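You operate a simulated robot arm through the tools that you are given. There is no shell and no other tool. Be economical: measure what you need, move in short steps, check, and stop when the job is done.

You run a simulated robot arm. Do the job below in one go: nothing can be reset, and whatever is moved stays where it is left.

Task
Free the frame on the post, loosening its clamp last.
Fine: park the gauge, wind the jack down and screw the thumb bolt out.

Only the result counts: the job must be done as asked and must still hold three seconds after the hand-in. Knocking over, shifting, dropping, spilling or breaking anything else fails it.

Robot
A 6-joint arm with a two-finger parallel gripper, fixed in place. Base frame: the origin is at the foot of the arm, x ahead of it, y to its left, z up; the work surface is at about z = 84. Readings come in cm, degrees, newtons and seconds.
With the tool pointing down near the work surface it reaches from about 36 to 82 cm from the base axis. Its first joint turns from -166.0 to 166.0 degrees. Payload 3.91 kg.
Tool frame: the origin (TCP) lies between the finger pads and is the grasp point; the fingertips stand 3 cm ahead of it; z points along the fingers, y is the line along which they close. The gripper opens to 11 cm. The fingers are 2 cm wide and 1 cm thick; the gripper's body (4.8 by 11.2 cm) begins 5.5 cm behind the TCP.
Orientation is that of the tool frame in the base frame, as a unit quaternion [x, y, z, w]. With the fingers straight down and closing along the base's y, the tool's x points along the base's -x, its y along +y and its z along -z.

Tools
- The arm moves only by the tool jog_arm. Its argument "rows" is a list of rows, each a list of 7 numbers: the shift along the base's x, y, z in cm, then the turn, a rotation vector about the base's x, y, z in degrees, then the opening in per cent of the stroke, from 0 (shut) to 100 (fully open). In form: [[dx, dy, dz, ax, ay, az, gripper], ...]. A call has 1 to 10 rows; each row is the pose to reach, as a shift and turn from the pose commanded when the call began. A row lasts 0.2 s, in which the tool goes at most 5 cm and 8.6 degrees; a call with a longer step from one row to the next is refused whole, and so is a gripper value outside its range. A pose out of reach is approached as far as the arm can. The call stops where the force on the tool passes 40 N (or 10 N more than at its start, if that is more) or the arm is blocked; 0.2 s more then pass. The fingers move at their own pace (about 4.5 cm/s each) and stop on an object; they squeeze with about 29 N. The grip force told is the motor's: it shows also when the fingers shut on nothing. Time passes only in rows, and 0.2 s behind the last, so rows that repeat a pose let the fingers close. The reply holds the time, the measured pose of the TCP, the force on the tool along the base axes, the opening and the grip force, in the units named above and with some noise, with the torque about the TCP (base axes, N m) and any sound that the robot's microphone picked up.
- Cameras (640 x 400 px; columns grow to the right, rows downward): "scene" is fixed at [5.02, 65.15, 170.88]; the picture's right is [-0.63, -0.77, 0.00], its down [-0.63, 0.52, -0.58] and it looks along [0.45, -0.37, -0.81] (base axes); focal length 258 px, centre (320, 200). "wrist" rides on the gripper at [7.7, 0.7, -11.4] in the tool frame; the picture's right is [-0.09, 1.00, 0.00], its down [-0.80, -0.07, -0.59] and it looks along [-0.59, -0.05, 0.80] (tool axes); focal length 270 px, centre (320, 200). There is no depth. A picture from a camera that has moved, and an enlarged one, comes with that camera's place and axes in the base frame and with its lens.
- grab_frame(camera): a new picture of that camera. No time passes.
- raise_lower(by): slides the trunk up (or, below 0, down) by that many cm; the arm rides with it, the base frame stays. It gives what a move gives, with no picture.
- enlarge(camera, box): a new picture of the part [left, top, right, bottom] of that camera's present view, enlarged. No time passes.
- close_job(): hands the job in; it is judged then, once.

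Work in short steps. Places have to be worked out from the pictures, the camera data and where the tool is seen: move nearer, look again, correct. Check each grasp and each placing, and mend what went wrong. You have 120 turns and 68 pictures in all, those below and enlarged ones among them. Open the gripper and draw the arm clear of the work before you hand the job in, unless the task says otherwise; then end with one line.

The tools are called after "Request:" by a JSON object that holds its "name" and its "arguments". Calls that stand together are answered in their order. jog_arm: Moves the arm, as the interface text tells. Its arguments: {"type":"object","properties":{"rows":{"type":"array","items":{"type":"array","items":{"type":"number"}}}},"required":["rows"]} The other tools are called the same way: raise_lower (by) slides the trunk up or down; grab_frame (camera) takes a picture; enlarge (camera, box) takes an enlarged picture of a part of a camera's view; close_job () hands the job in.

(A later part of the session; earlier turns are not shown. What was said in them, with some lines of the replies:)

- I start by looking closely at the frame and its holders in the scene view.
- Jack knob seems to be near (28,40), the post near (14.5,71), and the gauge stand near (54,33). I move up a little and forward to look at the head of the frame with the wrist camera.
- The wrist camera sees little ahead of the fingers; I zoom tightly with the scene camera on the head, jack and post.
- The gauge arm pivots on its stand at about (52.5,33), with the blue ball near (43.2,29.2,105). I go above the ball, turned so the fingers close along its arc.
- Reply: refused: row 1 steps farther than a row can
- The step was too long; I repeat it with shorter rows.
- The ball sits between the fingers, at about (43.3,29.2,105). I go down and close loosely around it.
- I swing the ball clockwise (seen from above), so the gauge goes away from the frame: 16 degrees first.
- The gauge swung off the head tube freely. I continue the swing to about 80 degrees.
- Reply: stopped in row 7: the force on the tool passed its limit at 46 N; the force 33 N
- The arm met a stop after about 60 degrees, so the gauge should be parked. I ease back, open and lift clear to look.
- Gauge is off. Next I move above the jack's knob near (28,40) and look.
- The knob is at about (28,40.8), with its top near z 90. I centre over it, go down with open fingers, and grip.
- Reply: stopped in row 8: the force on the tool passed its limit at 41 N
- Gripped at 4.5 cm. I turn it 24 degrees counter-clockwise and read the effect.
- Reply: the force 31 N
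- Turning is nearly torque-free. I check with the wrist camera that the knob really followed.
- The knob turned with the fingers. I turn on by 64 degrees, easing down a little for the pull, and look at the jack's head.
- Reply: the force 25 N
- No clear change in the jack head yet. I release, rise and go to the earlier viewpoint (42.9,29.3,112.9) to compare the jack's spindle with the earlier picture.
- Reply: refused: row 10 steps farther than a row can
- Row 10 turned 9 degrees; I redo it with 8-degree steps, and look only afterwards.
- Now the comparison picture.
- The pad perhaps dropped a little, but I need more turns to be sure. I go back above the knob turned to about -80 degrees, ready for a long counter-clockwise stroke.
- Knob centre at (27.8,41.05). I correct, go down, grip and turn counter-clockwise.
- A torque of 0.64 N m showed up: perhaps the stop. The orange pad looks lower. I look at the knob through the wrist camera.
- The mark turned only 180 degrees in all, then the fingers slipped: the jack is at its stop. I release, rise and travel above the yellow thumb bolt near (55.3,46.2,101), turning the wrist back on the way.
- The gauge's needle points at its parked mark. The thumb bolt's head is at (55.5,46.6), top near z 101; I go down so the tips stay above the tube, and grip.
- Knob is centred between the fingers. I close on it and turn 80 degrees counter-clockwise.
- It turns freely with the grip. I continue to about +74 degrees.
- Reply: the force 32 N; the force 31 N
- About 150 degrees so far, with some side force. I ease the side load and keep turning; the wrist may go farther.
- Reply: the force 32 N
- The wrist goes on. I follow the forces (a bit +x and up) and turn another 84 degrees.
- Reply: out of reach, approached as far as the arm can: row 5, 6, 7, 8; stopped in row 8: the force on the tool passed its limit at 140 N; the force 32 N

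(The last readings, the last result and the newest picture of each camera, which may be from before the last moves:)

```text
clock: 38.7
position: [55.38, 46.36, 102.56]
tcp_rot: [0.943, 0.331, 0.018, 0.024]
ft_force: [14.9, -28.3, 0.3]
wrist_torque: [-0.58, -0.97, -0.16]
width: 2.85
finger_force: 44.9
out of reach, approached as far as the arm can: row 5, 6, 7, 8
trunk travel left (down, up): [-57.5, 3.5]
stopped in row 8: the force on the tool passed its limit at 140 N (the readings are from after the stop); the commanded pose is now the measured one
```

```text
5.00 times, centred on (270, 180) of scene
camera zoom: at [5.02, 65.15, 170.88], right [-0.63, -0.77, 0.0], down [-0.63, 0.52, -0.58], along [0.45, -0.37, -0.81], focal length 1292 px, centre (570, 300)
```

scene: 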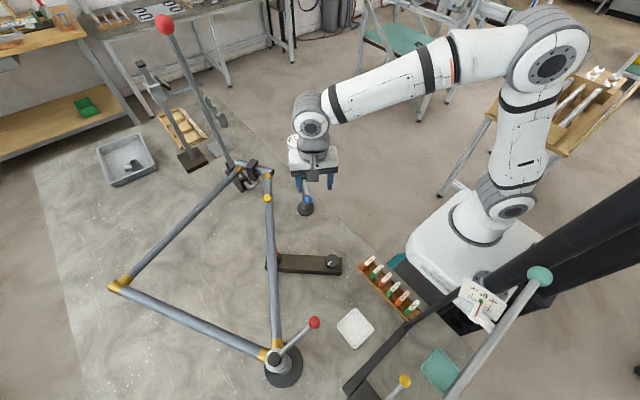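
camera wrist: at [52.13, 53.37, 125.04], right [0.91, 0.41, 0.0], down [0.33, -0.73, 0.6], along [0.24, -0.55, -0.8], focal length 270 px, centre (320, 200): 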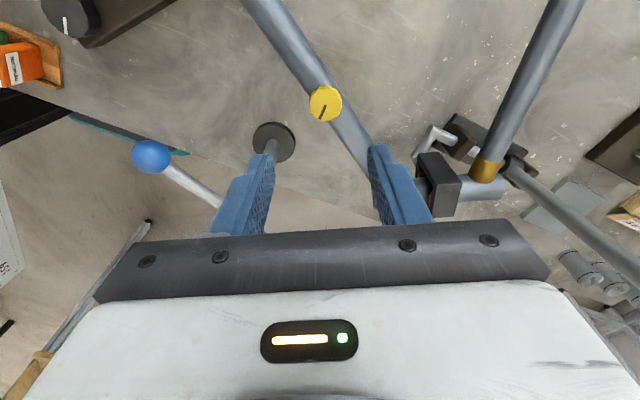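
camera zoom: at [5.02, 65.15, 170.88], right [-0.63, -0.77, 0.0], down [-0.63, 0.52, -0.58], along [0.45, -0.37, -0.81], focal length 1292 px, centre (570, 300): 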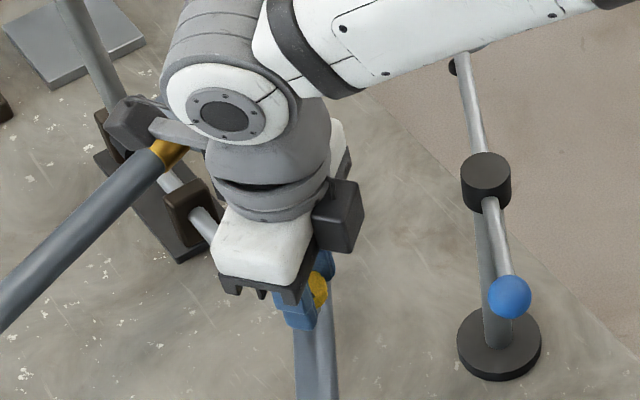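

I hit the wrist's end of travel near +219 degrees; the knob has turned 279 degrees in all. I release, straighten the tool and rise a little.

Request:
{"name": "jog_arm", "arguments": {"rows": [[0, 0, 0, 0, 0, 0, 40], [0, 0, 0, 0, 0, 0, 55], [0, 0, 2, 1, 1.5, 0, 60], [0, 0, 4, 1.9, 2.9, 0, 60], [0, 0, 5, 1.9, 2.9, 0, 60]]}}

Request:
{"name": "enlarge", "arguments": {"camera": "scene", "box": [220, 140, 320, 220]}}

```text
clock: 39.9
position: [53.68, 47.94, 107.69]
tcp_rot: [0.946, 0.325, 0.004, 0.002]
ft_force: [-0.2, 0.1, 0.7]
wrist_torque: [-0.04, -0.02, 0.03]
width: 6.61
finger_force: 0.0
out of reach, approached as far as the arm can: row 3, 4, 5
trunk travel left (down, up): [-57.5, 3.5]
```

```text
5.00 times, centred on (270, 180) of scene
camera zoom: at [5.02, 65.15, 170.88], right [-0.63, -0.77, 0.0], down [-0.63, 0.52, -0.58], along [0.45, -0.37, -0.81], focal length 1292 px, centre (570, 300)
```

zoom: 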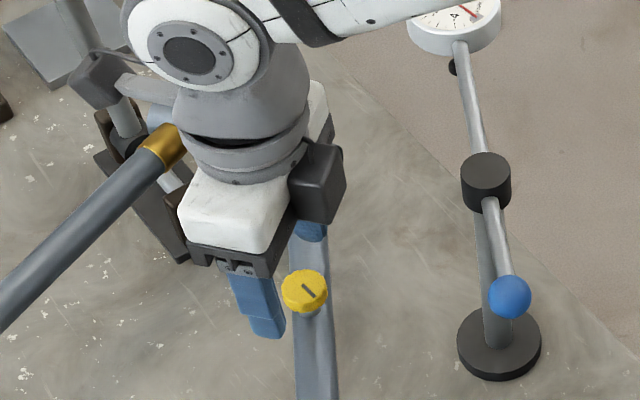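

The knob has risen slightly on its stem. I wind the wrist back about 278 degrees above it for another stroke.

Request:
{"name": "jog_arm", "arguments": {"rows": [[0, 0, 0, 0, 0, -8.4, 60], [0, 0, 0, 0, 0, -16.8, 60], [0, 0, 0, 0, 0, -25.2, 60], [0, 0, 0, 0, 0, -33.6, 60], [0.5, -0.5, 0, 0, 0, -42, 60], [1, -1, 0, 0, 0, -50.4, 60], [1.8, -1.3, 0, 0, 0, -58.8, 60], [1.8, -1.3, 0, 0, 0, -67.2, 60], [1.8, -1.3, 0, 0, 0, -75.6, 60], [1.8, -1.3, 0, 0, 0, -84, 60]]}}

Request:
{"name": "jog_arm", "arguments": {"rows": [[0, 0, 0, 0, 0, -8.4, 60], [0, 0, 0, 0, 0, -16.8, 60], [0, 0, 0, 0, 0, -25.2, 60], [0, 0, 0, 0, 0, -33.6, 60], [0, 0, 0, 0, 0, -42, 60], [0, 0, 0, 0, 0, -50.4, 60], [0, 0, 0, 0, 0, -58.8, 60], [0, 0, 0, 0, 0, -67.2, 60], [0, 0, 0, 0, 0, -75.6, 60], [0, 0, 0, 0, 0, -84, 60]]}}

Request:
{"name": "jog_arm", "arguments": {"rows": [[0, 0, 0, 0, 0, -8.4, 60], [0, 0, 0, 0, 0, -16.8, 60], [0, 0, 0, 0, 0, -25.2, 60], [0, 0, 0, 0, 0, -33.6, 60], [0, 0, 0, 0, 0, -42, 60], [0, 0, 0, 0, 0, -50.4, 60], [0, 0, 0, 0, 0, -58.8, 60], [0, 0, 0, 0, 0, -67.2, 60], [0, 0, 0, 0, 0, -75.6, 60], [0, 0, 0, 0, 0, -84, 60]]}}

Request:
{"name": "jog_arm", "arguments": {"rows": [[0, 0, 0, 0, 0, -8.4, 60], [0, 0, 0, 0, 0, -16.8, 60], [0, 0, 0, 0, 0, -25.2, 60], [0, 0, 0, 0, 0, -33.6, 50], [0, 0, 0, 0, 0, -42, 50]]}}

Request:
{"name": "enlarge", "arguments": {"camera": "wrist", "box": [200, 40, 480, 240]}}

```text
clock: 42.1
position: [55.61, 46.73, 107.55]
tcp_rot: [0.923, -0.384, 0.002, -0.001]
ft_force: [0.1, -0.2, -1.1]
wrist_torque: [0.02, 0.0, 0.02]
width: 6.61
finger_force: 0.1
trunk travel left (down, up): [-57.5, 3.5]
```

```text
clock: 44.3
position: [55.61, 46.63, 107.6]
tcp_rot: [-0.429, 0.903, -0.003, 0.0]
ft_force: [0.4, 0.0, -0.5]
wrist_torque: [-0.01, -0.01, 0.01]
width: 6.6
finger_force: 0.1
trunk travel left (down, up): [-57.5, 3.5]
```

```text
clock: 46.5
position: [55.56, 46.68, 107.48]
tcp_rot: [0.286, 0.958, -0.003, -0.003]
ft_force: [-0.2, -0.3, 0.4]
wrist_torque: [0.06, 0.0, 0.0]
width: 6.6
finger_force: 0.1
trunk travel left (down, up): [-57.5, 3.5]
```

```text
clock: 47.7
position: [55.62, 46.65, 107.55]
tcp_rot: [0.611, 0.792, -0.002, -0.003]
ft_force: [1.0, -0.4, 0.3]
wrist_torque: [0.01, 0.01, -0.02]
width: 5.48
finger_force: 0.0
trunk travel left (down, up): [-57.5, 3.5]
```

```text
2.00 times, centred on (340, 140) of wrist
camera zoom: at [54.32, 54.34, 119.08], right [0.99, 0.17, -0.01], down [0.14, -0.79, 0.59], along [0.09, -0.58, -0.81], focal length 541 px, centre (280, 320)
```

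zoom: 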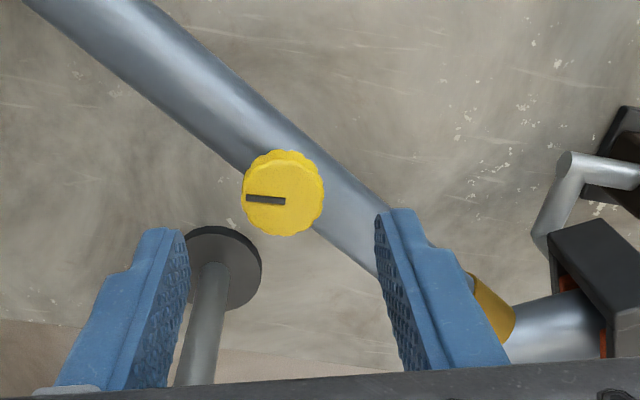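

Knob at (55.5,46.75). I go down, grip and turn, letting the tool rise about 0.11 cm per 84 degrees.

Request:
{"name": "jog_arm", "arguments": {"rows": [[-0.1, 0.1, -3, 0, 0, 0, 50], [-0.1, 0.1, -4.7, 0, 0, 0, 50], [-0.1, 0.1, -4.7, 0, 0, 0, 30], [-0.1, 0.1, -4.7, 0, 0, 0, 24], [-0.1, 0.1, -4.7, 0, 0, 0, 24]]}}

Request:
{"name": "jog_arm", "arguments": {"rows": [[0, 0, 0.01, 0, 0, 8.4, 24], [0, 0, 0.02, 0, 0, 16.8, 24], [0, 0, 0.03, 0, 0, 25.2, 24], [0, 0, 0.04, 0, 0, 33.6, 24], [0, 0, 0.05, 0, 0, 42, 24], [0, 0, 0.06, 0, 0, 50.4, 24], [0, 0, 0.07, 0, 0, 58.8, 24], [0, 0, 0.08, 0, 0, 67.2, 24], [0, 0, 0.1, 0, 0, 75.6, 24], [0, 0, 0.11, 0, 0, 84, 24]]}}

```text
clock: 48.9
position: [55.68, 46.97, 102.69]
tcp_rot: [0.61, 0.793, -0.002, -0.004]
ft_force: [3.1, 2.1, -0.2]
wrist_torque: [0.19, -0.15, -0.01]
width: 2.85
finger_force: 42.3
trunk travel left (down, up): [-57.5, 3.5]
```

```text
clock: 51.1
position: [55.41, 46.45, 102.76]
tcp_rot: [-0.079, 0.997, -0.005, -0.004]
ft_force: [-16.5, -25.9, -19.1]
wrist_torque: [-0.6, 0.42, -0.08]
width: 2.88
finger_force: 45.3
trunk travel left (down, up): [-57.5, 3.5]
```

Side force says my centre is a bit off; I shift and turn on.

Request:
{"name": "jog_arm", "arguments": {"rows": [[-0.15, -0.3, -0.1, 0, 0, 8.4, 24], [-0.15, -0.3, -0.1, 0, 0, 16.8, 24], [-0.15, -0.3, -0.08, 0, 0, 25.2, 24], [-0.15, -0.3, -0.07, 0, 0, 33.6, 24], [-0.15, -0.3, -0.06, 0, 0, 42, 24], [-0.15, -0.3, -0.05, 0, 0, 50.4, 24], [-0.15, -0.3, -0.04, 0, 0, 58.8, 24], [-0.15, -0.3, -0.03, 0, 0, 67.2, 24], [-0.15, -0.3, -0.02, 0, 0, 75.6, 24], [-0.15, -0.3, 0, 0, 0, 84, 24]]}}

```text
clock: 53.3
position: [55.74, 46.2, 103.01]
tcp_rot: [0.725, -0.688, 0.003, -0.002]
ft_force: [15.5, -26.3, -7.0]
wrist_torque: [-0.62, -0.4, -0.04]
width: 2.87
finger_force: 45.0
trunk travel left (down, up): [-57.5, 3.5]
```

Still free-turning. I continue 84 degrees and then 25 more.

Request:
{"name": "jog_arm", "arguments": {"rows": [[0.15, -0.2, 0, 0, 0, 8.4, 24], [0.15, -0.2, 0.02, 0, 0, 16.8, 24], [0.15, -0.2, 0.03, 0, 0, 25.2, 24], [0.15, -0.15, 0.04, 0, 0, 33.6, 24], [0.15, -0.1, 0.05, 0, 0, 42, 24], [0.15, -0.1, 0.06, 0, 0, 50.4, 24], [0.15, -0.05, 0.07, 0, 0, 58.8, 24], [0.15, 0, 0.08, 0, 0, 67.2, 24], [0.15, 0, 0.1, 0, 0, 75.6, 24], [0.15, 0, 0.11, 0, 0, 84, 24]]}}

Request:
{"name": "jog_arm", "arguments": {"rows": [[0.1, 0, 0.02, 0, 0, 8.4, 24], [0.1, 0, 0.03, 0, 0, 16.8, 24], [0.1, 0, 0.05, 0, 0, 25, 24]]}}

Request:
{"name": "enlarge", "arguments": {"camera": "wrist", "box": [200, 40, 480, 240]}}

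```text
clock: 55.5
position: [55.92, 46.41, 103.03]
tcp_rot: [1.0, -0.025, 0.002, -0.004]
ft_force: [33.0, 0.5, 4.1]
wrist_torque: [0.07, -0.89, -0.04]
width: 2.84
finger_force: 45.1
trunk travel left (down, up): [-57.5, 3.5]
```

```text
clock: 56.3
position: [55.57, 46.39, 102.97]
tcp_rot: [0.982, 0.191, -0.002, -0.003]
ft_force: [13.5, -2.5, 0.9]
wrist_torque: [0.08, -0.62, -0.2]
width: 2.84
finger_force: 45.3
trunk travel left (down, up): [-57.5, 3.5]
```

```text
2.00 times, centred on (340, 140) of wrist
camera zoom: at [62.89, 48.62, 114.45], right [0.29, -0.96, -0.01], down [-0.77, -0.24, 0.6], along [-0.57, -0.17, -0.8], focal length 541 px, centre (280, 320)
```

zoom: 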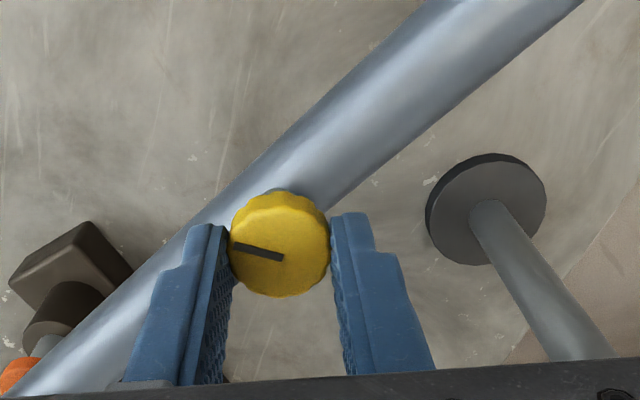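

The mark lags the fingers by about 14 degrees: 1.5 turns in total, maybe the end. I regrip after unwinding 84 degrees and test whether it still turns.

Request:
{"name": "jog_arm", "arguments": {"rows": [[0, 0, 0, 0, 0, 0, 40], [0, 0, 0, 0, 0, 0, 50], [0, 0, 3, 0, 0, -8.4, 50], [0, 0, 3, 0, 0, -16.8, 50], [0, 0, 3, 0, 0, -25.2, 50], [0, 0, 3, 0, 0, -33.6, 50], [0, 0, 3, 0, 0, -42, 50], [0, 0, 3, 0, 0, -50.4, 50], [0, 0, 3, 0, 0, -58.8, 50], [0, 0, 3, 0, 0, -67.2, 50]]}}

Request:
{"name": "jog_arm", "arguments": {"rows": [[0, 0, 0, 0, 0, -8.4, 50], [0, 0, 0, 0, 0, -16.8, 50], [0, 0, 0, 0, 0, -25.2, 50], [0, 0, 0, 0, 0, -33.6, 50], [0, 0, 0, 0, 0, -42, 50]]}}

Request:
{"name": "enlarge", "arguments": {"camera": "wrist", "box": [200, 40, 480, 240]}}

Request:
{"name": "enlarge", "arguments": {"camera": "scene", "box": [220, 140, 320, 220]}}

```text
clock: 58.5
position: [55.5, 46.56, 106.24]
tcp_rot: [0.923, -0.385, 0.003, -0.003]
ft_force: [0.7, -0.2, -0.5]
wrist_torque: [-0.05, 0.01, 0.0]
width: 5.52
finger_force: 0.0
trunk travel left (down, up): [-57.5, 3.5]
```

```text
clock: 59.7
position: [55.6, 46.47, 106.12]
tcp_rot: [0.723, -0.691, 0.004, -0.001]
ft_force: [0.2, 0.5, 0.2]
wrist_torque: [-0.02, 0.01, -0.01]
width: 5.51
finger_force: 0.0
trunk travel left (down, up): [-57.5, 3.5]
```

```text
2.00 times, centred on (340, 140) of wrist
camera zoom: at [55.08, 38.83, 117.62], right [-1.0, 0.04, -0.01], down [0.03, 0.81, 0.59], along [0.03, 0.59, -0.81], focal length 541 px, centre (280, 320)
```

zoom: 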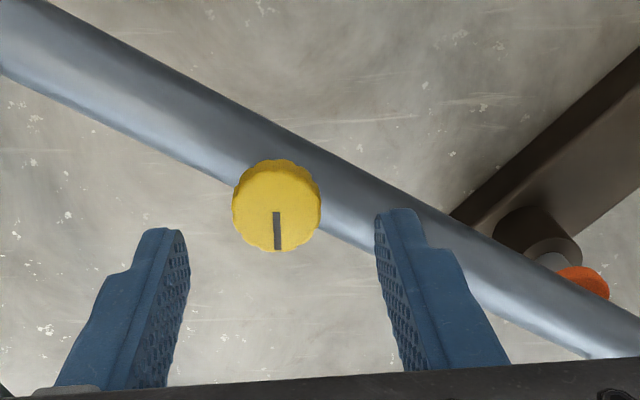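

```text
5.00 times, centred on (270, 180) of scene
camera zoom: at [5.02, 65.15, 170.88], right [-0.63, -0.77, 0.0], down [-0.63, 0.52, -0.58], along [0.45, -0.37, -0.81], focal length 1292 px, centre (570, 300)
```

zoom: 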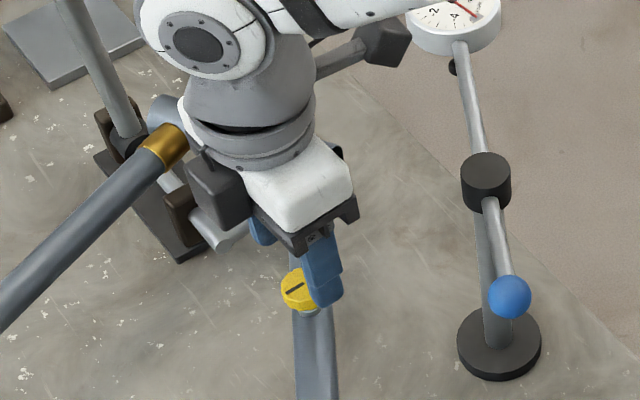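

The mark has moved from 270° to 90°, exactly 1.5 turns. I regrip and test another 42 degrees for resistance.

Request:
{"name": "jog_arm", "arguments": {"rows": [[-0.1, 0.1, -2, 0, 0, 0, 50], [-0.1, 0.1, -3.1, 0, 0, 0, 50], [-0.1, 0.1, -3.1, 0, 0, 0, 30], [-0.1, 0.1, -3.1, 0, 0, 0, 24], [-0.1, 0.1, -3.1, 0, 0, 0, 24]]}}

Request:
{"name": "jog_arm", "arguments": {"rows": [[0, 0, 0, 0, 0, 8.4, 24], [0, 0, 0, 0, 0, 16.8, 24], [0, 0, 0, 0, 0, 25.2, 24], [0, 0, 0, 0, 0, 33.6, 24], [0, 0, 0, 0, 0, 42, 24]]}}

Request:
{"name": "enlarge", "arguments": {"camera": "wrist", "box": [200, 40, 480, 240]}}

```text
clock: 60.9
position: [55.7, 46.63, 103.05]
tcp_rot: [0.724, -0.69, 0.004, -0.001]
ft_force: [10.9, 2.3, 2.0]
wrist_torque: [0.15, -0.35, 0.0]
width: 2.88
finger_force: 37.3
trunk travel left (down, up): [-57.5, 3.5]
```

```text
clock: 62.1
position: [55.47, 46.67, 102.91]
tcp_rot: [0.923, -0.384, 0.003, -0.002]
ft_force: [5.7, 5.2, 2.2]
wrist_torque: [0.13, -0.27, -0.43]
width: 2.84
finger_force: 45.2
trunk travel left (down, up): [-57.5, 3.5]
```

```text
2.00 times, centred on (340, 140) of wrist
camera zoom: at [60.33, 40.71, 114.47], right [-0.77, -0.64, -0.01], down [-0.52, 0.62, 0.59], along [-0.38, 0.46, -0.81], focal length 541 px, centre (280, 320)
```

zoom: 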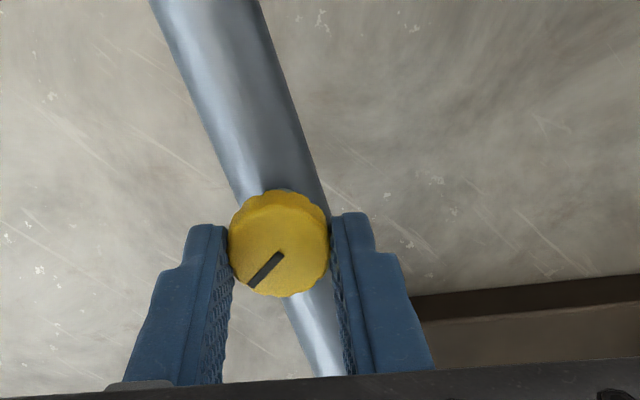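

The knob no longer turns (fingers slip, 0.43 N m): the thumb bolt is fully out. I release, rise and unwind the wrist.

Request:
{"name": "jog_arm", "arguments": {"rows": [[0, 0, 0, 0, 0, 0, 40], [0, 0, 0, 0, 0, 0, 50], [0, 0, 4, 0, 0, -8.4, 50], [0, 0, 8, 0, 0, -16.8, 50], [0, 0, 12, 0, 0, -25.2, 50], [0, 0, 12, 0, 0, -33.6, 50], [0, 0, 12, 0, 0, -42, 50], [0, 0, 12, 0, 0, -50.4, 50], [0, 0, 12, 0, 0, -58.8, 50], [0, 0, 12, 0, 0, -67.2, 50]]}}

Request:
{"name": "jog_arm", "arguments": {"rows": [[0, 0, 0, 0, 0, -8.4, 50], [0, 0, 0, 0, 0, -16.8, 50], [0, 0, 0, 0, 0, -25.2, 50], [0, 0, 0, 0, 0, -33.6, 50], [0, 0, 0, 0, 0, -42, 50], [0, 0, 0, 0, 0, -50.4, 50], [0, 0, 0, 0, 0, -58.8, 50], [0, 0, 0, 0, 0, -67.2, 50], [0, 0, 0, 0, 0, -75.6, 50], [0, 0, 0, 0, 0, -84, 50]]}}

Request:
{"name": "jog_arm", "arguments": {"rows": [[0, 0, 0, 0, 0, -8.4, 50], [0, 0, 0, 0, 0, -16.8, 50], [0, 0, 0, 0, 0, -25.2, 50], [0, 0, 0, 0, 0, -33.6, 50], [0, 0, 0, 0, 0, -42, 50], [0, 0, 0, 0, 0, -50.4, 50]]}}

Request:
{"name": "grab_frame", "arguments": {"camera": "wrist"}}

```text
clock: 64.3
position: [55.37, 46.6, 115.02]
tcp_rot: [-0.555, 0.832, -0.004, 0.0]
ft_force: [0.3, -0.6, 0.1]
wrist_torque: [0.02, -0.01, 0.02]
width: 5.53
finger_force: 0.0
trunk travel left (down, up): [-57.5, 3.5]
```

```text
clock: 66.5
position: [55.47, 46.62, 115.0]
tcp_rot: [0.144, 0.99, -0.003, -0.003]
ft_force: [-0.1, -0.8, -0.2]
wrist_torque: [-0.02, -0.02, 0.01]
width: 5.51
finger_force: 0.1
trunk travel left (down, up): [-57.5, 3.5]
```

```text
clock: 67.9
position: [55.36, 46.64, 114.95]
tcp_rot: [0.552, 0.834, -0.003, -0.004]
ft_force: [-0.8, 0.3, 0.2]
wrist_torque: [0.02, -0.02, -0.02]
width: 5.53
finger_force: 0.0
trunk travel left (down, up): [-57.5, 3.5]
```

```text
23 pictures are left
camera wrist: at [53.05, 54.0, 126.49], right [0.95, 0.31, -0.01], down [0.25, -0.77, 0.59], along [0.18, -0.56, -0.81], focal length 270 px, centre (320, 200)
```

wrist: 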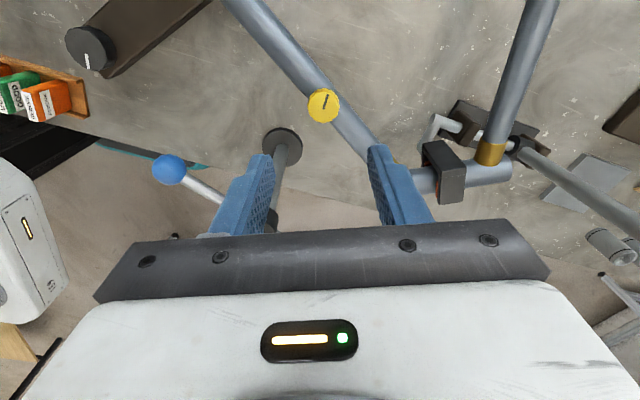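

I look closely at the fork and lever at the head tube.

Request:
{"name": "enlarge", "arguments": {"camera": "wrist", "box": [390, 80, 570, 220]}}

Request:
{"name": "enlarge", "arguments": {"camera": "scene", "box": [140, 0, 300, 210]}}

```text
2.86 times, centred on (480, 150) of wrist
camera zoom: at [53.05, 54.0, 126.49], right [0.95, 0.31, -0.01], down [0.25, -0.77, 0.59], along [0.18, -0.56, -0.81], focal length 772 px, centre (-137, 343)
```

zoom: 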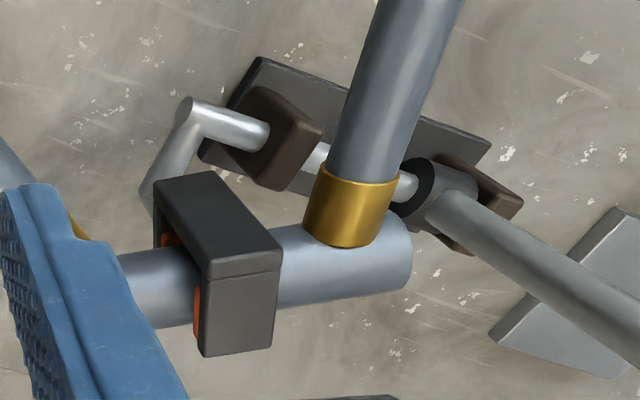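

```text
1.90 times, centred on (220, 105) of scene
camera zoom: at [5.02, 65.15, 170.88], right [-0.63, -0.77, 0.0], down [-0.63, 0.52, -0.58], along [0.45, -0.37, -0.81], focal length 492 px, centre (510, 381)
```

zoom: 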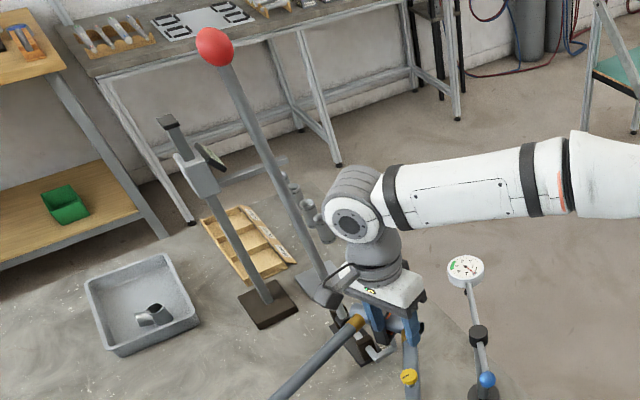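

The saddle block over the head tube belongs to the tall lever, and I need to see how it holds. I straighten the yaw, back off and tilt the camera to look along +x at it.

Request:
{"name": "jog_arm", "arguments": {"rows": [[-1, -1, 0, 0, 0, 8.4, 50], [-2, -2, 0, 0, 0, 16.8, 50], [-3, -3, 0, 0, 0, 25.2, 50], [-4, -4, 0, 0, 0, 33.6, 50], [-5, -5, 0, 0, 0, 42, 50], [-6, -6, 0, 0, 0, 50.4, 50], [-7, -6.6, 0, 0, 0, 58.8, 50], [-7.4, -6.6, 0, 0, 0, 67, 50]]}}

Request:
{"name": "jog_arm", "arguments": {"rows": [[-1, 0, 0, 0, -8.4, 0, 50], [-2, 0, 0, 0, -16.8, 0, 50], [-2, 0, 0, 0, -25, 0, 50], [-2, 0, -1, 0, -33, 0, 50]]}}

Request:
{"name": "grab_frame", "arguments": {"camera": "wrist"}}

```text
clock: 69.7
position: [48.16, 39.96, 114.95]
tcp_rot: [-0.003, 1.0, -0.003, -0.001]
ft_force: [-1.1, -0.1, -0.3]
wrist_torque: [-0.03, 0.01, -0.01]
width: 5.52
finger_force: 0.1
trunk travel left (down, up): [-57.5, 3.5]
```

```text
clock: 70.7
position: [45.98, 39.92, 113.99]
tcp_rot: [-0.001, 0.959, -0.002, 0.283]
ft_force: [-0.1, 0.1, 0.2]
wrist_torque: [0.02, 0.0, 0.0]
width: 5.51
finger_force: 0.1
trunk travel left (down, up): [-57.5, 3.5]
```

```text
20 pictures are left
camera wrist: at [33.16, 40.66, 119.47], right [0.07, 1.0, 0.04], down [0.35, -0.07, 0.93], along [0.93, -0.06, -0.35], focal length 270 px, centre (320, 200)
```

wrist: 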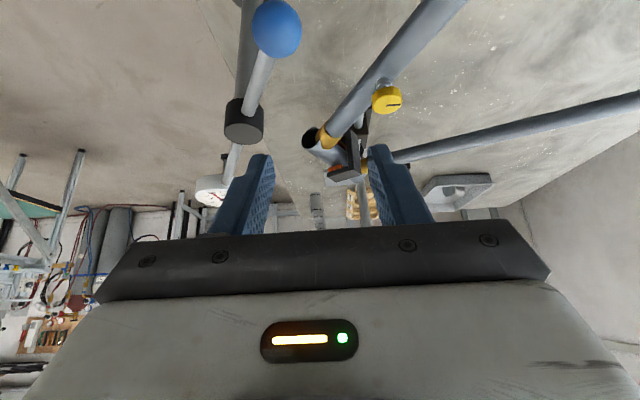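

Request:
{"name": "enlarge", "arguments": {"camera": "wrist", "box": [285, 90, 405, 200]}}

```text
3.64 times, centred on (345, 145) of wrist
camera zoom: at [33.16, 40.66, 119.47], right [0.07, 1.0, 0.04], down [0.35, -0.07, 0.93], along [0.93, -0.06, -0.35], focal length 983 px, centre (229, 400)
```

zoom: 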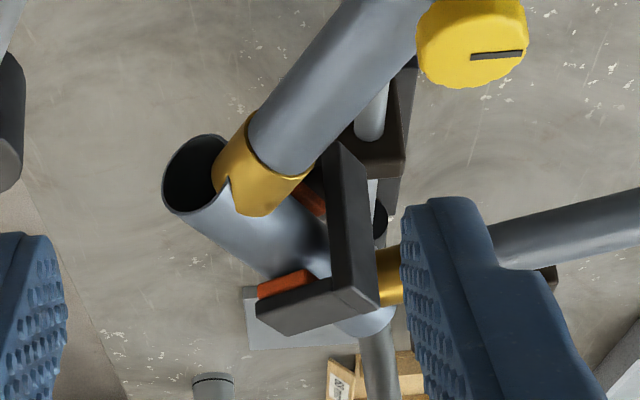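

The block is a C-yoke, open on the far side with pads above and below the tube: the lever's setting tool, not a catch, so I leave it. Now the post clamp: I straighten the tool, rise and travel toward its red ball, turning to look along +y.

Request:
{"name": "jog_arm", "arguments": {"rows": [[-2, 0, 2, 0, 8.4, 0, 50], [-4, 0, 4, 0, 16.8, 0, 50], [-6, 0, 5, 0, 25, 0, 50], [-8, 0, 6, 0, 33, 0, 50]]}}

Request:
{"name": "jog_arm", "arguments": {"rows": [[-2.5, 1, 0, 0, 0, 8.4, 50], [-5, 2, 0, 0, 0, 16.8, 50], [-7.5, 3, 0, 0, 0, 25.2, 50], [-10, 4, 0, 0, 0, 33.6, 50], [-12.5, 5, 0, 0, 0, 42, 50], [-15, 6, 0, 0, 0, 50.4, 50], [-17.5, 7, 0, 0, 0, 58.8, 50], [-20, 8, 0, 0, 0, 67.2, 50], [-22, 9, 0, 0, 0, 75.6, 50], [-23, 10, 0, 0, 0, 84, 50]]}}

Request:
{"name": "grab_frame", "arguments": {"camera": "wrist"}}

```text
clock: 71.7
position: [37.86, 40.08, 120.16]
tcp_rot: [-0.002, 1.0, -0.004, -0.002]
ft_force: [0.2, 0.9, 0.1]
wrist_torque: [0.0, 0.02, 0.0]
width: 5.52
finger_force: 0.1
trunk travel left (down, up): [-57.5, 3.5]
```

```text
clock: 73.9
position: [15.11, 49.99, 119.78]
tcp_rot: [-0.671, 0.741, -0.004, 0.001]
ft_force: [0.4, 0.6, 0.6]
wrist_torque: [0.02, 0.01, 0.01]
width: 5.5
finger_force: 0.0
trunk travel left (down, up): [-57.5, 3.5]
```

```text
18 pictures are left
camera wrist: at [13.59, 42.47, 131.3], right [-0.98, 0.19, -0.01], down [0.15, 0.79, 0.59], along [0.12, 0.58, -0.81], focal length 270 px, centre (320, 200)
```

wrist: 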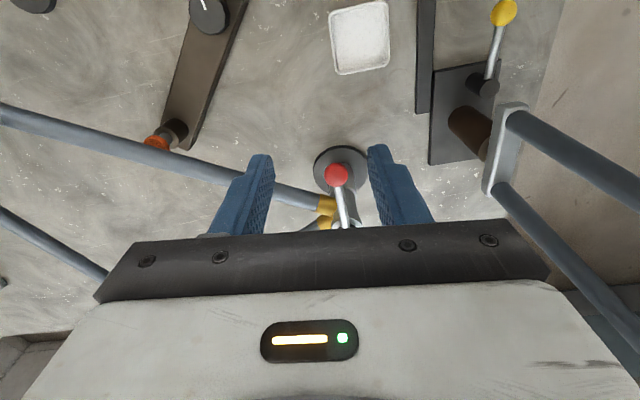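

The red ball is at (15.1,58.5,104.2) with the post axis at about (15.1,70.3). I go down around the ball with the fingers closing along x.

Request:
{"name": "jog_arm", "arguments": {"rows": [[0, 4, 0, 0, 0, 0, 50], [0, 8.4, 0, 0, 0, 4, 50], [0, 8.4, -4.5, 0, 0, 6, 50], [0, 8.4, -9, 0, 0, 6, 50], [0, 8.4, -13, 0, 0, 6, 50], [0, 8.4, -14.9, 0, 0, 6, 45], [0, 8.4, -14.9, 0, 0, 6, 33]]}}

Request:
{"name": "enlarge", "arguments": {"camera": "scene", "box": [240, 270, 360, 390]}}

```text
clock: 75.5
position: [14.96, 58.54, 105.2]
tcp_rot: [0.708, -0.706, 0.004, -0.001]
ft_force: [0.0, 0.1, 0.2]
wrist_torque: [0.01, 0.0, -0.02]
width: 3.61
finger_force: 0.0
trunk travel left (down, up): [-57.5, 3.5]
```

```text
3.33 times, centred on (300, 330) of scene
camera zoom: at [5.02, 65.15, 170.88], right [-0.63, -0.77, 0.0], down [-0.63, 0.52, -0.58], along [0.45, -0.37, -0.81], focal length 861 px, centre (387, -233)
```

zoom: 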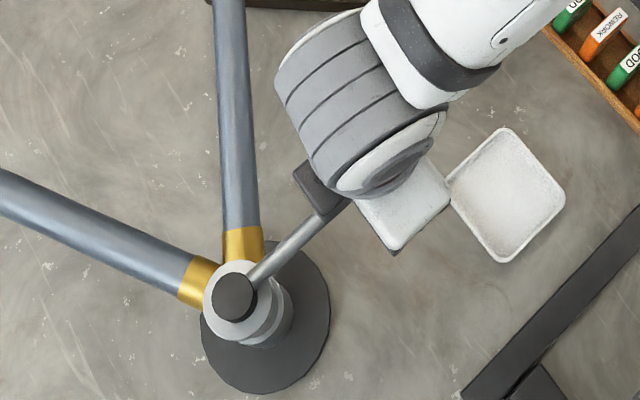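

The ball is caged. I swing it counter-clockwise (toward +x) gently, 24 degrees.

Request:
{"name": "jog_arm", "arguments": {"rows": [[0.82, 0.03, 0, 0, 0, 4, 33], [1.64, 0.11, 0, 0, 0, 8, 33], [2.45, 0.26, 0, 0, 0, 12, 33], [3.25, 0.46, 0, 0, 0, 16, 33], [4.03, 0.71, 0, 0, 0, 20, 33], [4.8, 1.02, 0, 0, 0, 24, 33]]}}

Request:
{"name": "enlarge", "arguments": {"camera": "scene", "box": [240, 270, 360, 390]}}

```text
clock: 76.4
position: [16.23, 58.68, 105.15]
tcp_rot: [0.779, -0.627, 0.002, 0.002]
ft_force: [-32.9, -2.9, 2.1]
wrist_torque: [0.32, 0.34, -0.12]
width: 5.24
finger_force: 15.8
trunk travel left (down, up): [-57.5, 3.5]
stopped in row 4: the force on the tool passed its limit at 44 N (the readings are from after the stop); the commanded pose is now the measured one
```

```text
3.33 times, centred on (300, 330) of scene
camera zoom: at [5.02, 65.15, 170.88], right [-0.63, -0.77, 0.0], down [-0.63, 0.52, -0.58], along [0.45, -0.37, -0.81], focal length 861 px, centre (387, -233)
```

zoom: 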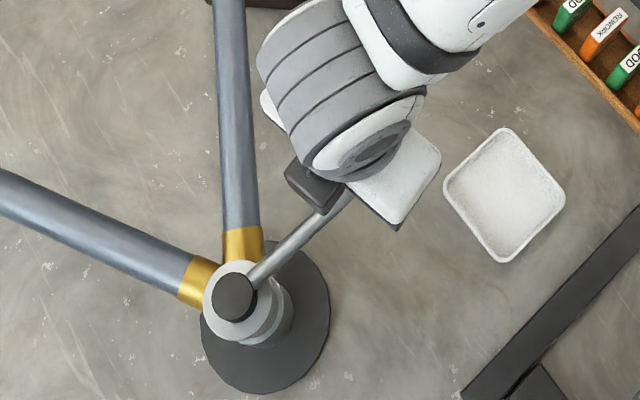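

Counter-clockwise is blocked hard (no lever motion at 44 N). I go back and try clockwise, 16 degrees.

Request:
{"name": "jog_arm", "arguments": {"rows": [[-0.7, -0.1, 0, 0, 0, -6, 33], [-1.3, -0.15, 0, 0, 0, -12, 33], [-2.1, -0.12, 0, 0, 0, -16, 33], [-2.9, -0.05, 0, 0, 0, -20, 33], [-3.7, 0.1, 0, 0, 0, -24, 33], [-4.5, 0.3, 0, 0, 0, -28, 33]]}}

Request:
{"name": "enlarge", "arguments": {"camera": "scene", "box": [240, 270, 360, 390]}}

```text
clock: 77.8
position: [12.46, 59.09, 105.21]
tcp_rot: [-0.603, 0.798, -0.001, -0.001]
ft_force: [0.5, -0.7, -1.0]
wrist_torque: [0.01, 0.04, 0.0]
width: 3.68
finger_force: 0.2
trunk travel left (down, up): [-57.5, 3.5]
```

```text
3.33 times, centred on (300, 330) of scene
camera zoom: at [5.02, 65.15, 170.88], right [-0.63, -0.77, 0.0], down [-0.63, 0.52, -0.58], along [0.45, -0.37, -0.81], focal length 861 px, centre (387, -233)
```

zoom: 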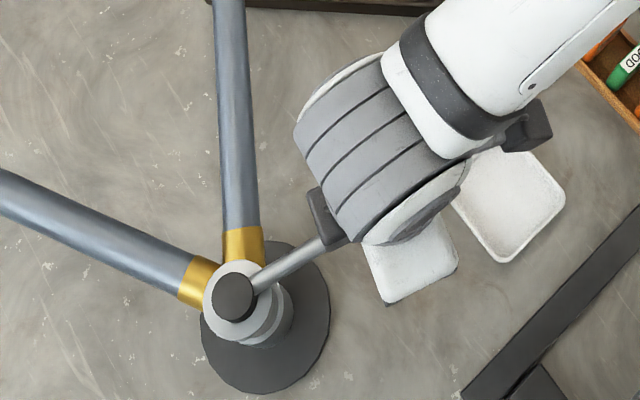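

Clockwise moves freely. I continue to about 45 degrees and check the surroundings, since another fixture stands on that side.

Request:
{"name": "jog_arm", "arguments": {"rows": [[-1.58, 0.5, 0, 0, 0, -8, 33], [-3.07, 1.2, 0, 0, 0, -16, 33], [-4.45, 2.08, 0, 0, 0, -24, 33], [-5.69, 3.16, 0, 0, 0, -32, 33]]}}

Request:
{"name": "grab_frame", "arguments": {"camera": "wrist"}}

Request:
{"name": "grab_frame", "arguments": {"camera": "scene"}}

```text
clock: 78.8
position: [6.75, 62.19, 105.41]
tcp_rot: [-0.359, 0.933, -0.001, -0.001]
ft_force: [1.0, -0.3, 0.0]
wrist_torque: [0.0, 0.02, -0.01]
width: 3.66
finger_force: 0.8
trunk travel left (down, up): [-57.5, 3.5]
```

```text
14 pictures are left
camera wrist: at [0.49, 57.61, 116.81], right [-0.6, 0.8, 0.0], down [0.64, 0.49, 0.59], along [0.47, 0.36, -0.81], focal length 270 px, centre (320, 200)
```

wrist: 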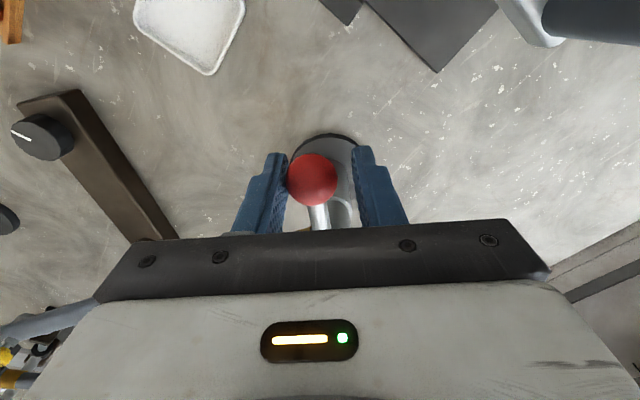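

```text
13 pictures are left
```

scene: 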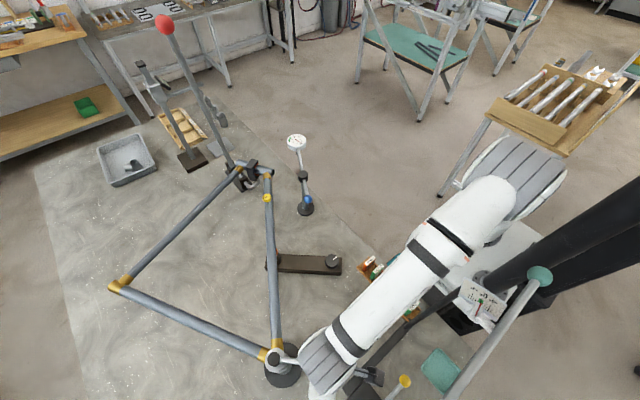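

The ball follows (45° so far), and the other fixture still looks clear. I continue in small steps toward the lever's stop.

Request:
{"name": "jog_arm", "arguments": {"rows": [[-0.55, 0.6, 0, 0, 0, -4, 33], [-1.08, 1.24, 0, 0, 0, -8, 33], [-1.55, 1.9, 0, 0, 0, -12, 33], [-1.96, 2.62, 0, 0, 0, -16, 33]]}}

Request:
{"name": "enlarge", "arguments": {"camera": "wrist", "box": [200, 0, 640, 240]}}

```text
clock: 79.8
position: [4.8, 64.84, 105.24]
tcp_rot: [-0.227, 0.974, -0.002, -0.001]
ft_force: [0.2, -0.9, -0.8]
wrist_torque: [-0.05, 0.0, -0.01]
width: 3.67
finger_force: 0.7
trunk travel left (down, up): [-57.5, 3.5]
```

```text
1.45 times, centred on (420, 120) of wrist
camera zoom: at [-2.45, 62.07, 116.68], right [-0.36, 0.93, 0.0], down [0.75, 0.29, 0.59], along [0.55, 0.21, -0.81], focal length 393 px, centre (174, 316)
```

zoom: 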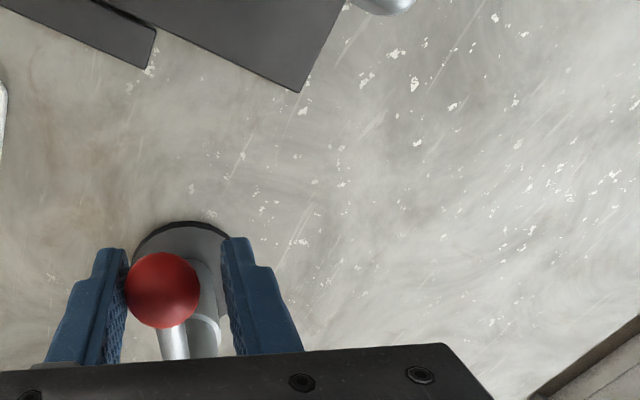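

No stop yet and no load; the other fixture's top is near z 100, well below the camera. I go on in small steps.

Request:
{"name": "jog_arm", "arguments": {"rows": [[-0.38, 0.73, 0, 0, 0, -4, 33], [-0.7, 1.49, 0, 0, 0, -8, 33], [-0.98, 2.27, 0, 0, 0, -12, 33], [-1.2, 3.07, 0, 0, 0, -16, 33], [-1.36, 3.88, 0, 0, 0, -20, 33], [-1.46, 4.69, 0, 0, 0, -24, 33]]}}

Request:
{"name": "enlarge", "arguments": {"camera": "wrist", "box": [200, 0, 640, 240]}}

```text
clock: 80.8
position: [3.84, 66.8, 105.28]
tcp_rot: [-0.101, 0.995, -0.006, 0.001]
ft_force: [8.7, -35.8, 7.5]
wrist_torque: [4.65, 1.76, 3.69]
width: 3.63
finger_force: 0.0
trunk travel left (down, up): [-57.5, 3.5]
stopped in row 5: the force on the tool passed its limit at 60 N (the readings are from after the stop); the commanded pose is now the measured one
```

```text
1.45 times, centred on (420, 120) of wrist
camera zoom: at [-3.92, 66.15, 116.73], right [-0.11, 0.99, -0.01], down [0.8, 0.1, 0.59], along [0.59, 0.06, -0.8], focal length 393 px, centre (174, 316)
```

zoom: 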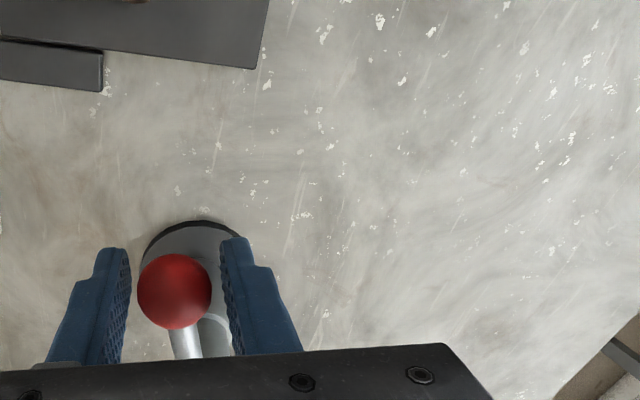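

That stop was not the lever: torque shows a contact about 13 cm above and 10 cm behind the TCP, i.e. the wrist camera met something beside the other fixture. I back off along the same path at once.

Request:
{"name": "jog_arm", "arguments": {"rows": [[0.1, -0.5, 0, 0, 0, 3, 33], [0.3, -1.1, 0, 0, 0, 6, 36], [0.5, -1.7, 0, 0, 0, 10, 45]]}}

Request:
{"name": "grab_frame", "arguments": {"camera": "scene"}}

```text
clock: 81.6
position: [4.22, 65.71, 104.88]
tcp_rot: [-0.183, 0.983, -0.007, 0.0]
ft_force: [0.0, 1.0, 0.5]
wrist_torque: [0.0, 0.01, -0.01]
width: 4.97
finger_force: 0.1
trunk travel left (down, up): [-57.5, 3.5]
```

```text
10 pictures are left
```

scene: 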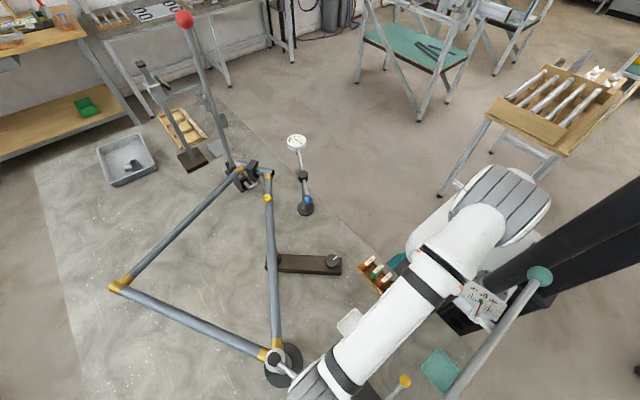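

The contact is released, and the other fixture looks unmoved. The tall lever has relaxed a bit, so the clamp has loosened. I lift off the ball, move toward -y, and turn so the camera is on the -y side.

Request:
{"name": "jog_arm", "arguments": {"rows": [[0, 0, 0, 0, 0, 0, 55], [0, 0, 4, 0, 0, 0, 55], [0, 0, 8, 0, 0, 0, 55], [0.5, -2, 8, 0, 0, 8.4, 55], [1, -4, 8, 0, 0, 16.8, 40], [1, -5, 8, 0, 0, 25.2, 20], [1, -6, 8, 0, 0, 33.6, 0], [1, -6, 8, 0, 0, 42, 0], [1, -6, 8, 0, 0, 50.4, 0], [1, -6, 8, 0, 0, 58.8, 0]]}}

Request:
{"name": "grab_frame", "arguments": {"camera": "wrist"}}

```text
clock: 83.8
position: [5.23, 59.55, 112.87]
tcp_rot: [-0.643, 0.766, -0.007, 0.005]
ft_force: [-0.7, 0.5, 0.2]
wrist_torque: [-0.01, -0.06, -0.02]
width: 0.01
finger_force: 29.2
trunk travel left (down, up): [-57.5, 3.5]
```

```text
9 pictures are left
camera wrist: at [2.9, 52.28, 124.36], right [-0.97, 0.26, -0.02], down [0.2, 0.78, 0.59], along [0.17, 0.57, -0.8], focal length 270 px, centre (320, 200)
```

wrist: 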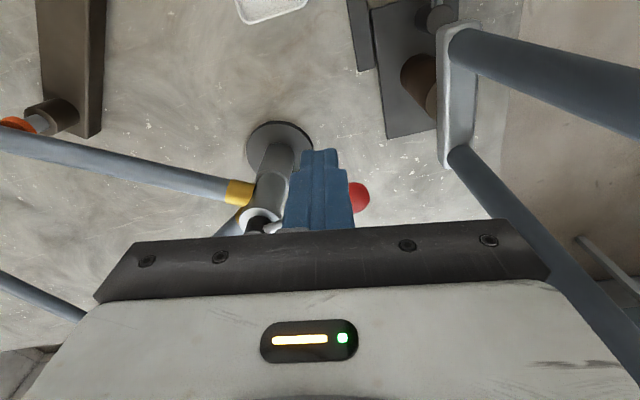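

The ball is at (3.5,67.3), about 75° turned. With shut fingers I come down on its -y side and push +y to find out whether the lever has a stop farther on.

Request:
{"name": "jog_arm", "arguments": {"rows": [[-1.2, 1, -3, 0, 0, 0, 0], [-1.4, 2.5, -7.8, 0, 0, 0, 0], [-1.4, 4.5, -7.8, 0, 0, 0, 0], [-1.4, 5.2, -7.8, 0, 0, 0, 0], [-1.4, 5.6, -7.8, 0, 0, 0, 0], [-1.4, 6.0, -7.8, 0, 0, 0, 0], [-1.4, 6.4, -7.8, 0, 0, 0, 0]]}}

```text
refused: row 2 steps farther than a row can; nothing moved
```

The descent step was slightly too long; I split it.

Request:
{"name": "jog_arm", "arguments": {"rows": [[-1.2, 1, -3, 0, 0, 0, 0], [-1.4, 2, -6, 0, 0, 0, 0], [-1.4, 2.5, -7.8, 0, 0, 0, 0], [-1.4, 4.2, -7.8, 0, 0, 0, 0], [-1.4, 4.8, -7.8, 0, 0, 0, 0], [-1.4, 5.2, -7.8, 0, 0, 0, 0], [-1.4, 5.6, -7.8, 0, 0, 0, 0], [-1.4, 6.0, -7.8, 0, 0, 0, 0], [-1.4, 6.4, -7.8, 0, 0, 0, 0]]}}

```text
clock: 85.8
position: [3.77, 66.09, 105.13]
tcp_rot: [-0.643, 0.766, -0.007, 0.004]
ft_force: [-1.2, -1.7, -0.5]
wrist_torque: [-0.04, 0.02, 0.0]
width: 0.01
finger_force: 29.2
trunk travel left (down, up): [-57.5, 3.5]
```

Little resistance; the ball seems to move along. I push another 4 cm slowly.

Request:
{"name": "jog_arm", "arguments": {"rows": [[0, 0.5, 0, 0, 0, 0, 0], [0, 1, 0, 0, 0, 0, 0], [0, 1.5, 0, 0, 0, 0, 0], [0, 2, 0, 0, 0, 0, 0], [0, 2.5, 0, 0, 0, 0, 0], [0.1, 3, 0, 0, 0, 0, 0], [0.2, 3.5, 0, 0, 0, 0, 0], [0.3, 4, 0, 0, 0, 0, 0]]}}

Request:
{"name": "enlarge", "arguments": {"camera": "scene", "box": [240, 300, 360, 400]}}

```text
clock: 87.0
position: [3.7, 67.5, 105.29]
tcp_rot: [-0.643, 0.766, -0.012, 0.0]
ft_force: [-0.3, -23.6, 12.8]
wrist_torque: [0.13, 0.04, 0.1]
width: 0.0
finger_force: 28.6
trunk travel left (down, up): [-57.5, 3.5]
stopped in row 5: the force on the tool passed its limit at 44 N (the readings are from after the stop); the commanded pose is now the measured one
```

```text
4.00 times, centred on (300, 350) of scene
camera zoom: at [5.02, 65.15, 170.88], right [-0.63, -0.77, 0.0], down [-0.63, 0.52, -0.58], along [0.45, -0.37, -0.81], focal length 1033 px, centre (400, -400)
```

zoom: 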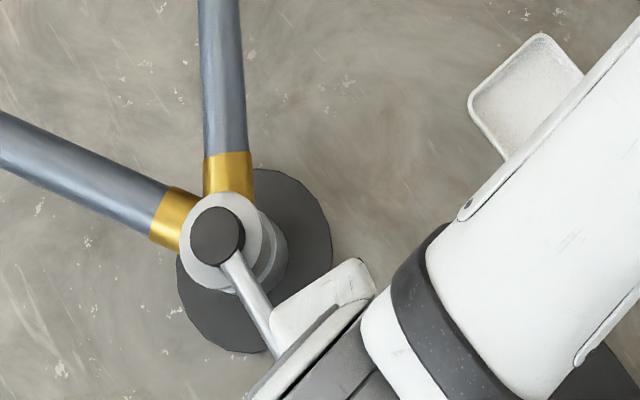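

The lever met its own stop at 90°, so the clamp is fully open. I back off, rise, open the gripper and draw clear.

Request:
{"name": "jog_arm", "arguments": {"rows": [[0, -1, 0, 0, 0, 0, 0], [0.3, -3, 1, 0, 0, 0, 0], [0.5, -5, 4, 0, 0, 0, 0], [1, -7, 8, 0, 0, 0, 20], [3, -9, 12, 0, 0, 0, 50], [6, -11, 15, 0, 0, -8, 50], [9, -14, 17, 0, 0, -16, 50], [12, -17, 19, 0, 0, -24, 50], [15, -20, 20, 0, 0, -32, 50], [18, -23, 20, 0, 0, -40, 50]]}}

Request:
{"name": "grab_frame", "arguments": {"camera": "scene"}}

```text
clock: 89.2
position: [22.1, 44.69, 124.76]
tcp_rot: [-0.341, 0.94, -0.011, -0.005]
ft_force: [0.0, -0.3, -0.1]
wrist_torque: [0.0, 0.01, 0.01]
width: 5.5
finger_force: 0.0
trunk travel left (down, up): [-57.5, 3.5]
```

```text
7 pictures are left
```

scene: 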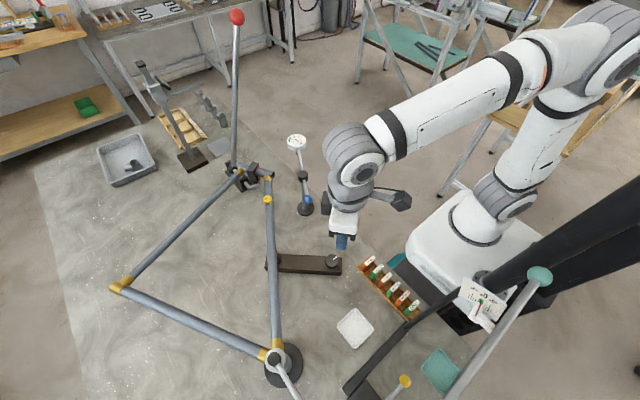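

The tall lever keeps leaning further as time passes. I look closely at it and at the yoke.

Request:
{"name": "enlarge", "arguments": {"camera": "scene", "box": [190, 0, 310, 220]}}

Request:
{"name": "jog_arm", "arguments": {"rows": [[0, 0, 0, 0, 0, 0, 50], [0, 0, 0, 0, 0, 0, 50], [0, 0, 0, 0, 0, 0, 50]]}}

Request:
{"name": "enlarge", "arguments": {"camera": "scene", "box": [190, 0, 310, 220]}}

```text
1.82 times, centred on (250, 110) of scene
camera zoom: at [5.02, 65.15, 170.88], right [-0.63, -0.77, 0.0], down [-0.63, 0.52, -0.58], along [0.45, -0.37, -0.81], focal length 470 px, centre (447, 364)
```

zoom: 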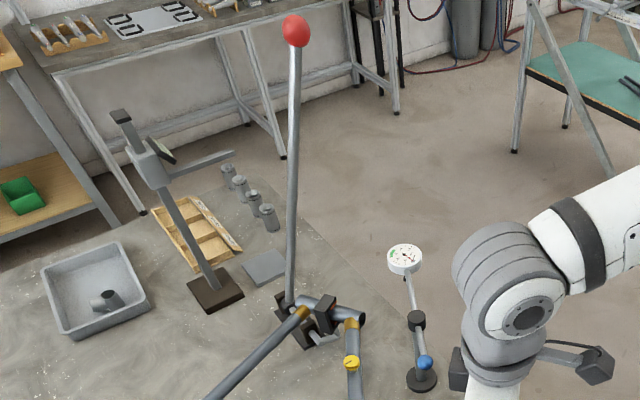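

```text
clock: 90.0
position: [21.93, 44.7, 124.86]
tcp_rot: [-0.343, 0.939, -0.011, -0.005]
ft_force: [-0.1, 0.2, -0.1]
wrist_torque: [0.01, 0.02, 0.01]
width: 5.51
finger_force: 0.0
trunk travel left (down, up): [-57.5, 3.5]
```

```text
1.82 times, centred on (250, 110) of scene
camera zoom: at [5.02, 65.15, 170.88], right [-0.63, -0.77, 0.0], down [-0.63, 0.52, -0.58], along [0.45, -0.37, -0.81], focal length 470 px, centre (447, 364)
```

zoom: 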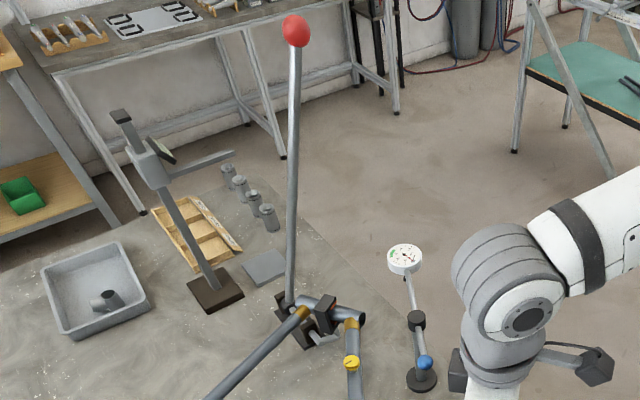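

All four releases have reached their stops and the scene is now still, with the arm clear. I hand the job in.

Request:
{"name": "close_job", "arguments": {}}

```text
The job is handed in.
```

I parked the gauge, wound the jack down to its stop, screwed the thumb bolt out to its stop, and opened the frame's post clamp last. Two things happened on the way: the wrist camera bumped something beside the neighbouring fixture (no visible shift in the scene view, which doesn't show all of it), and the tall lever leaned over as the clamp opened, then settled; I left its yoke around the head tube.
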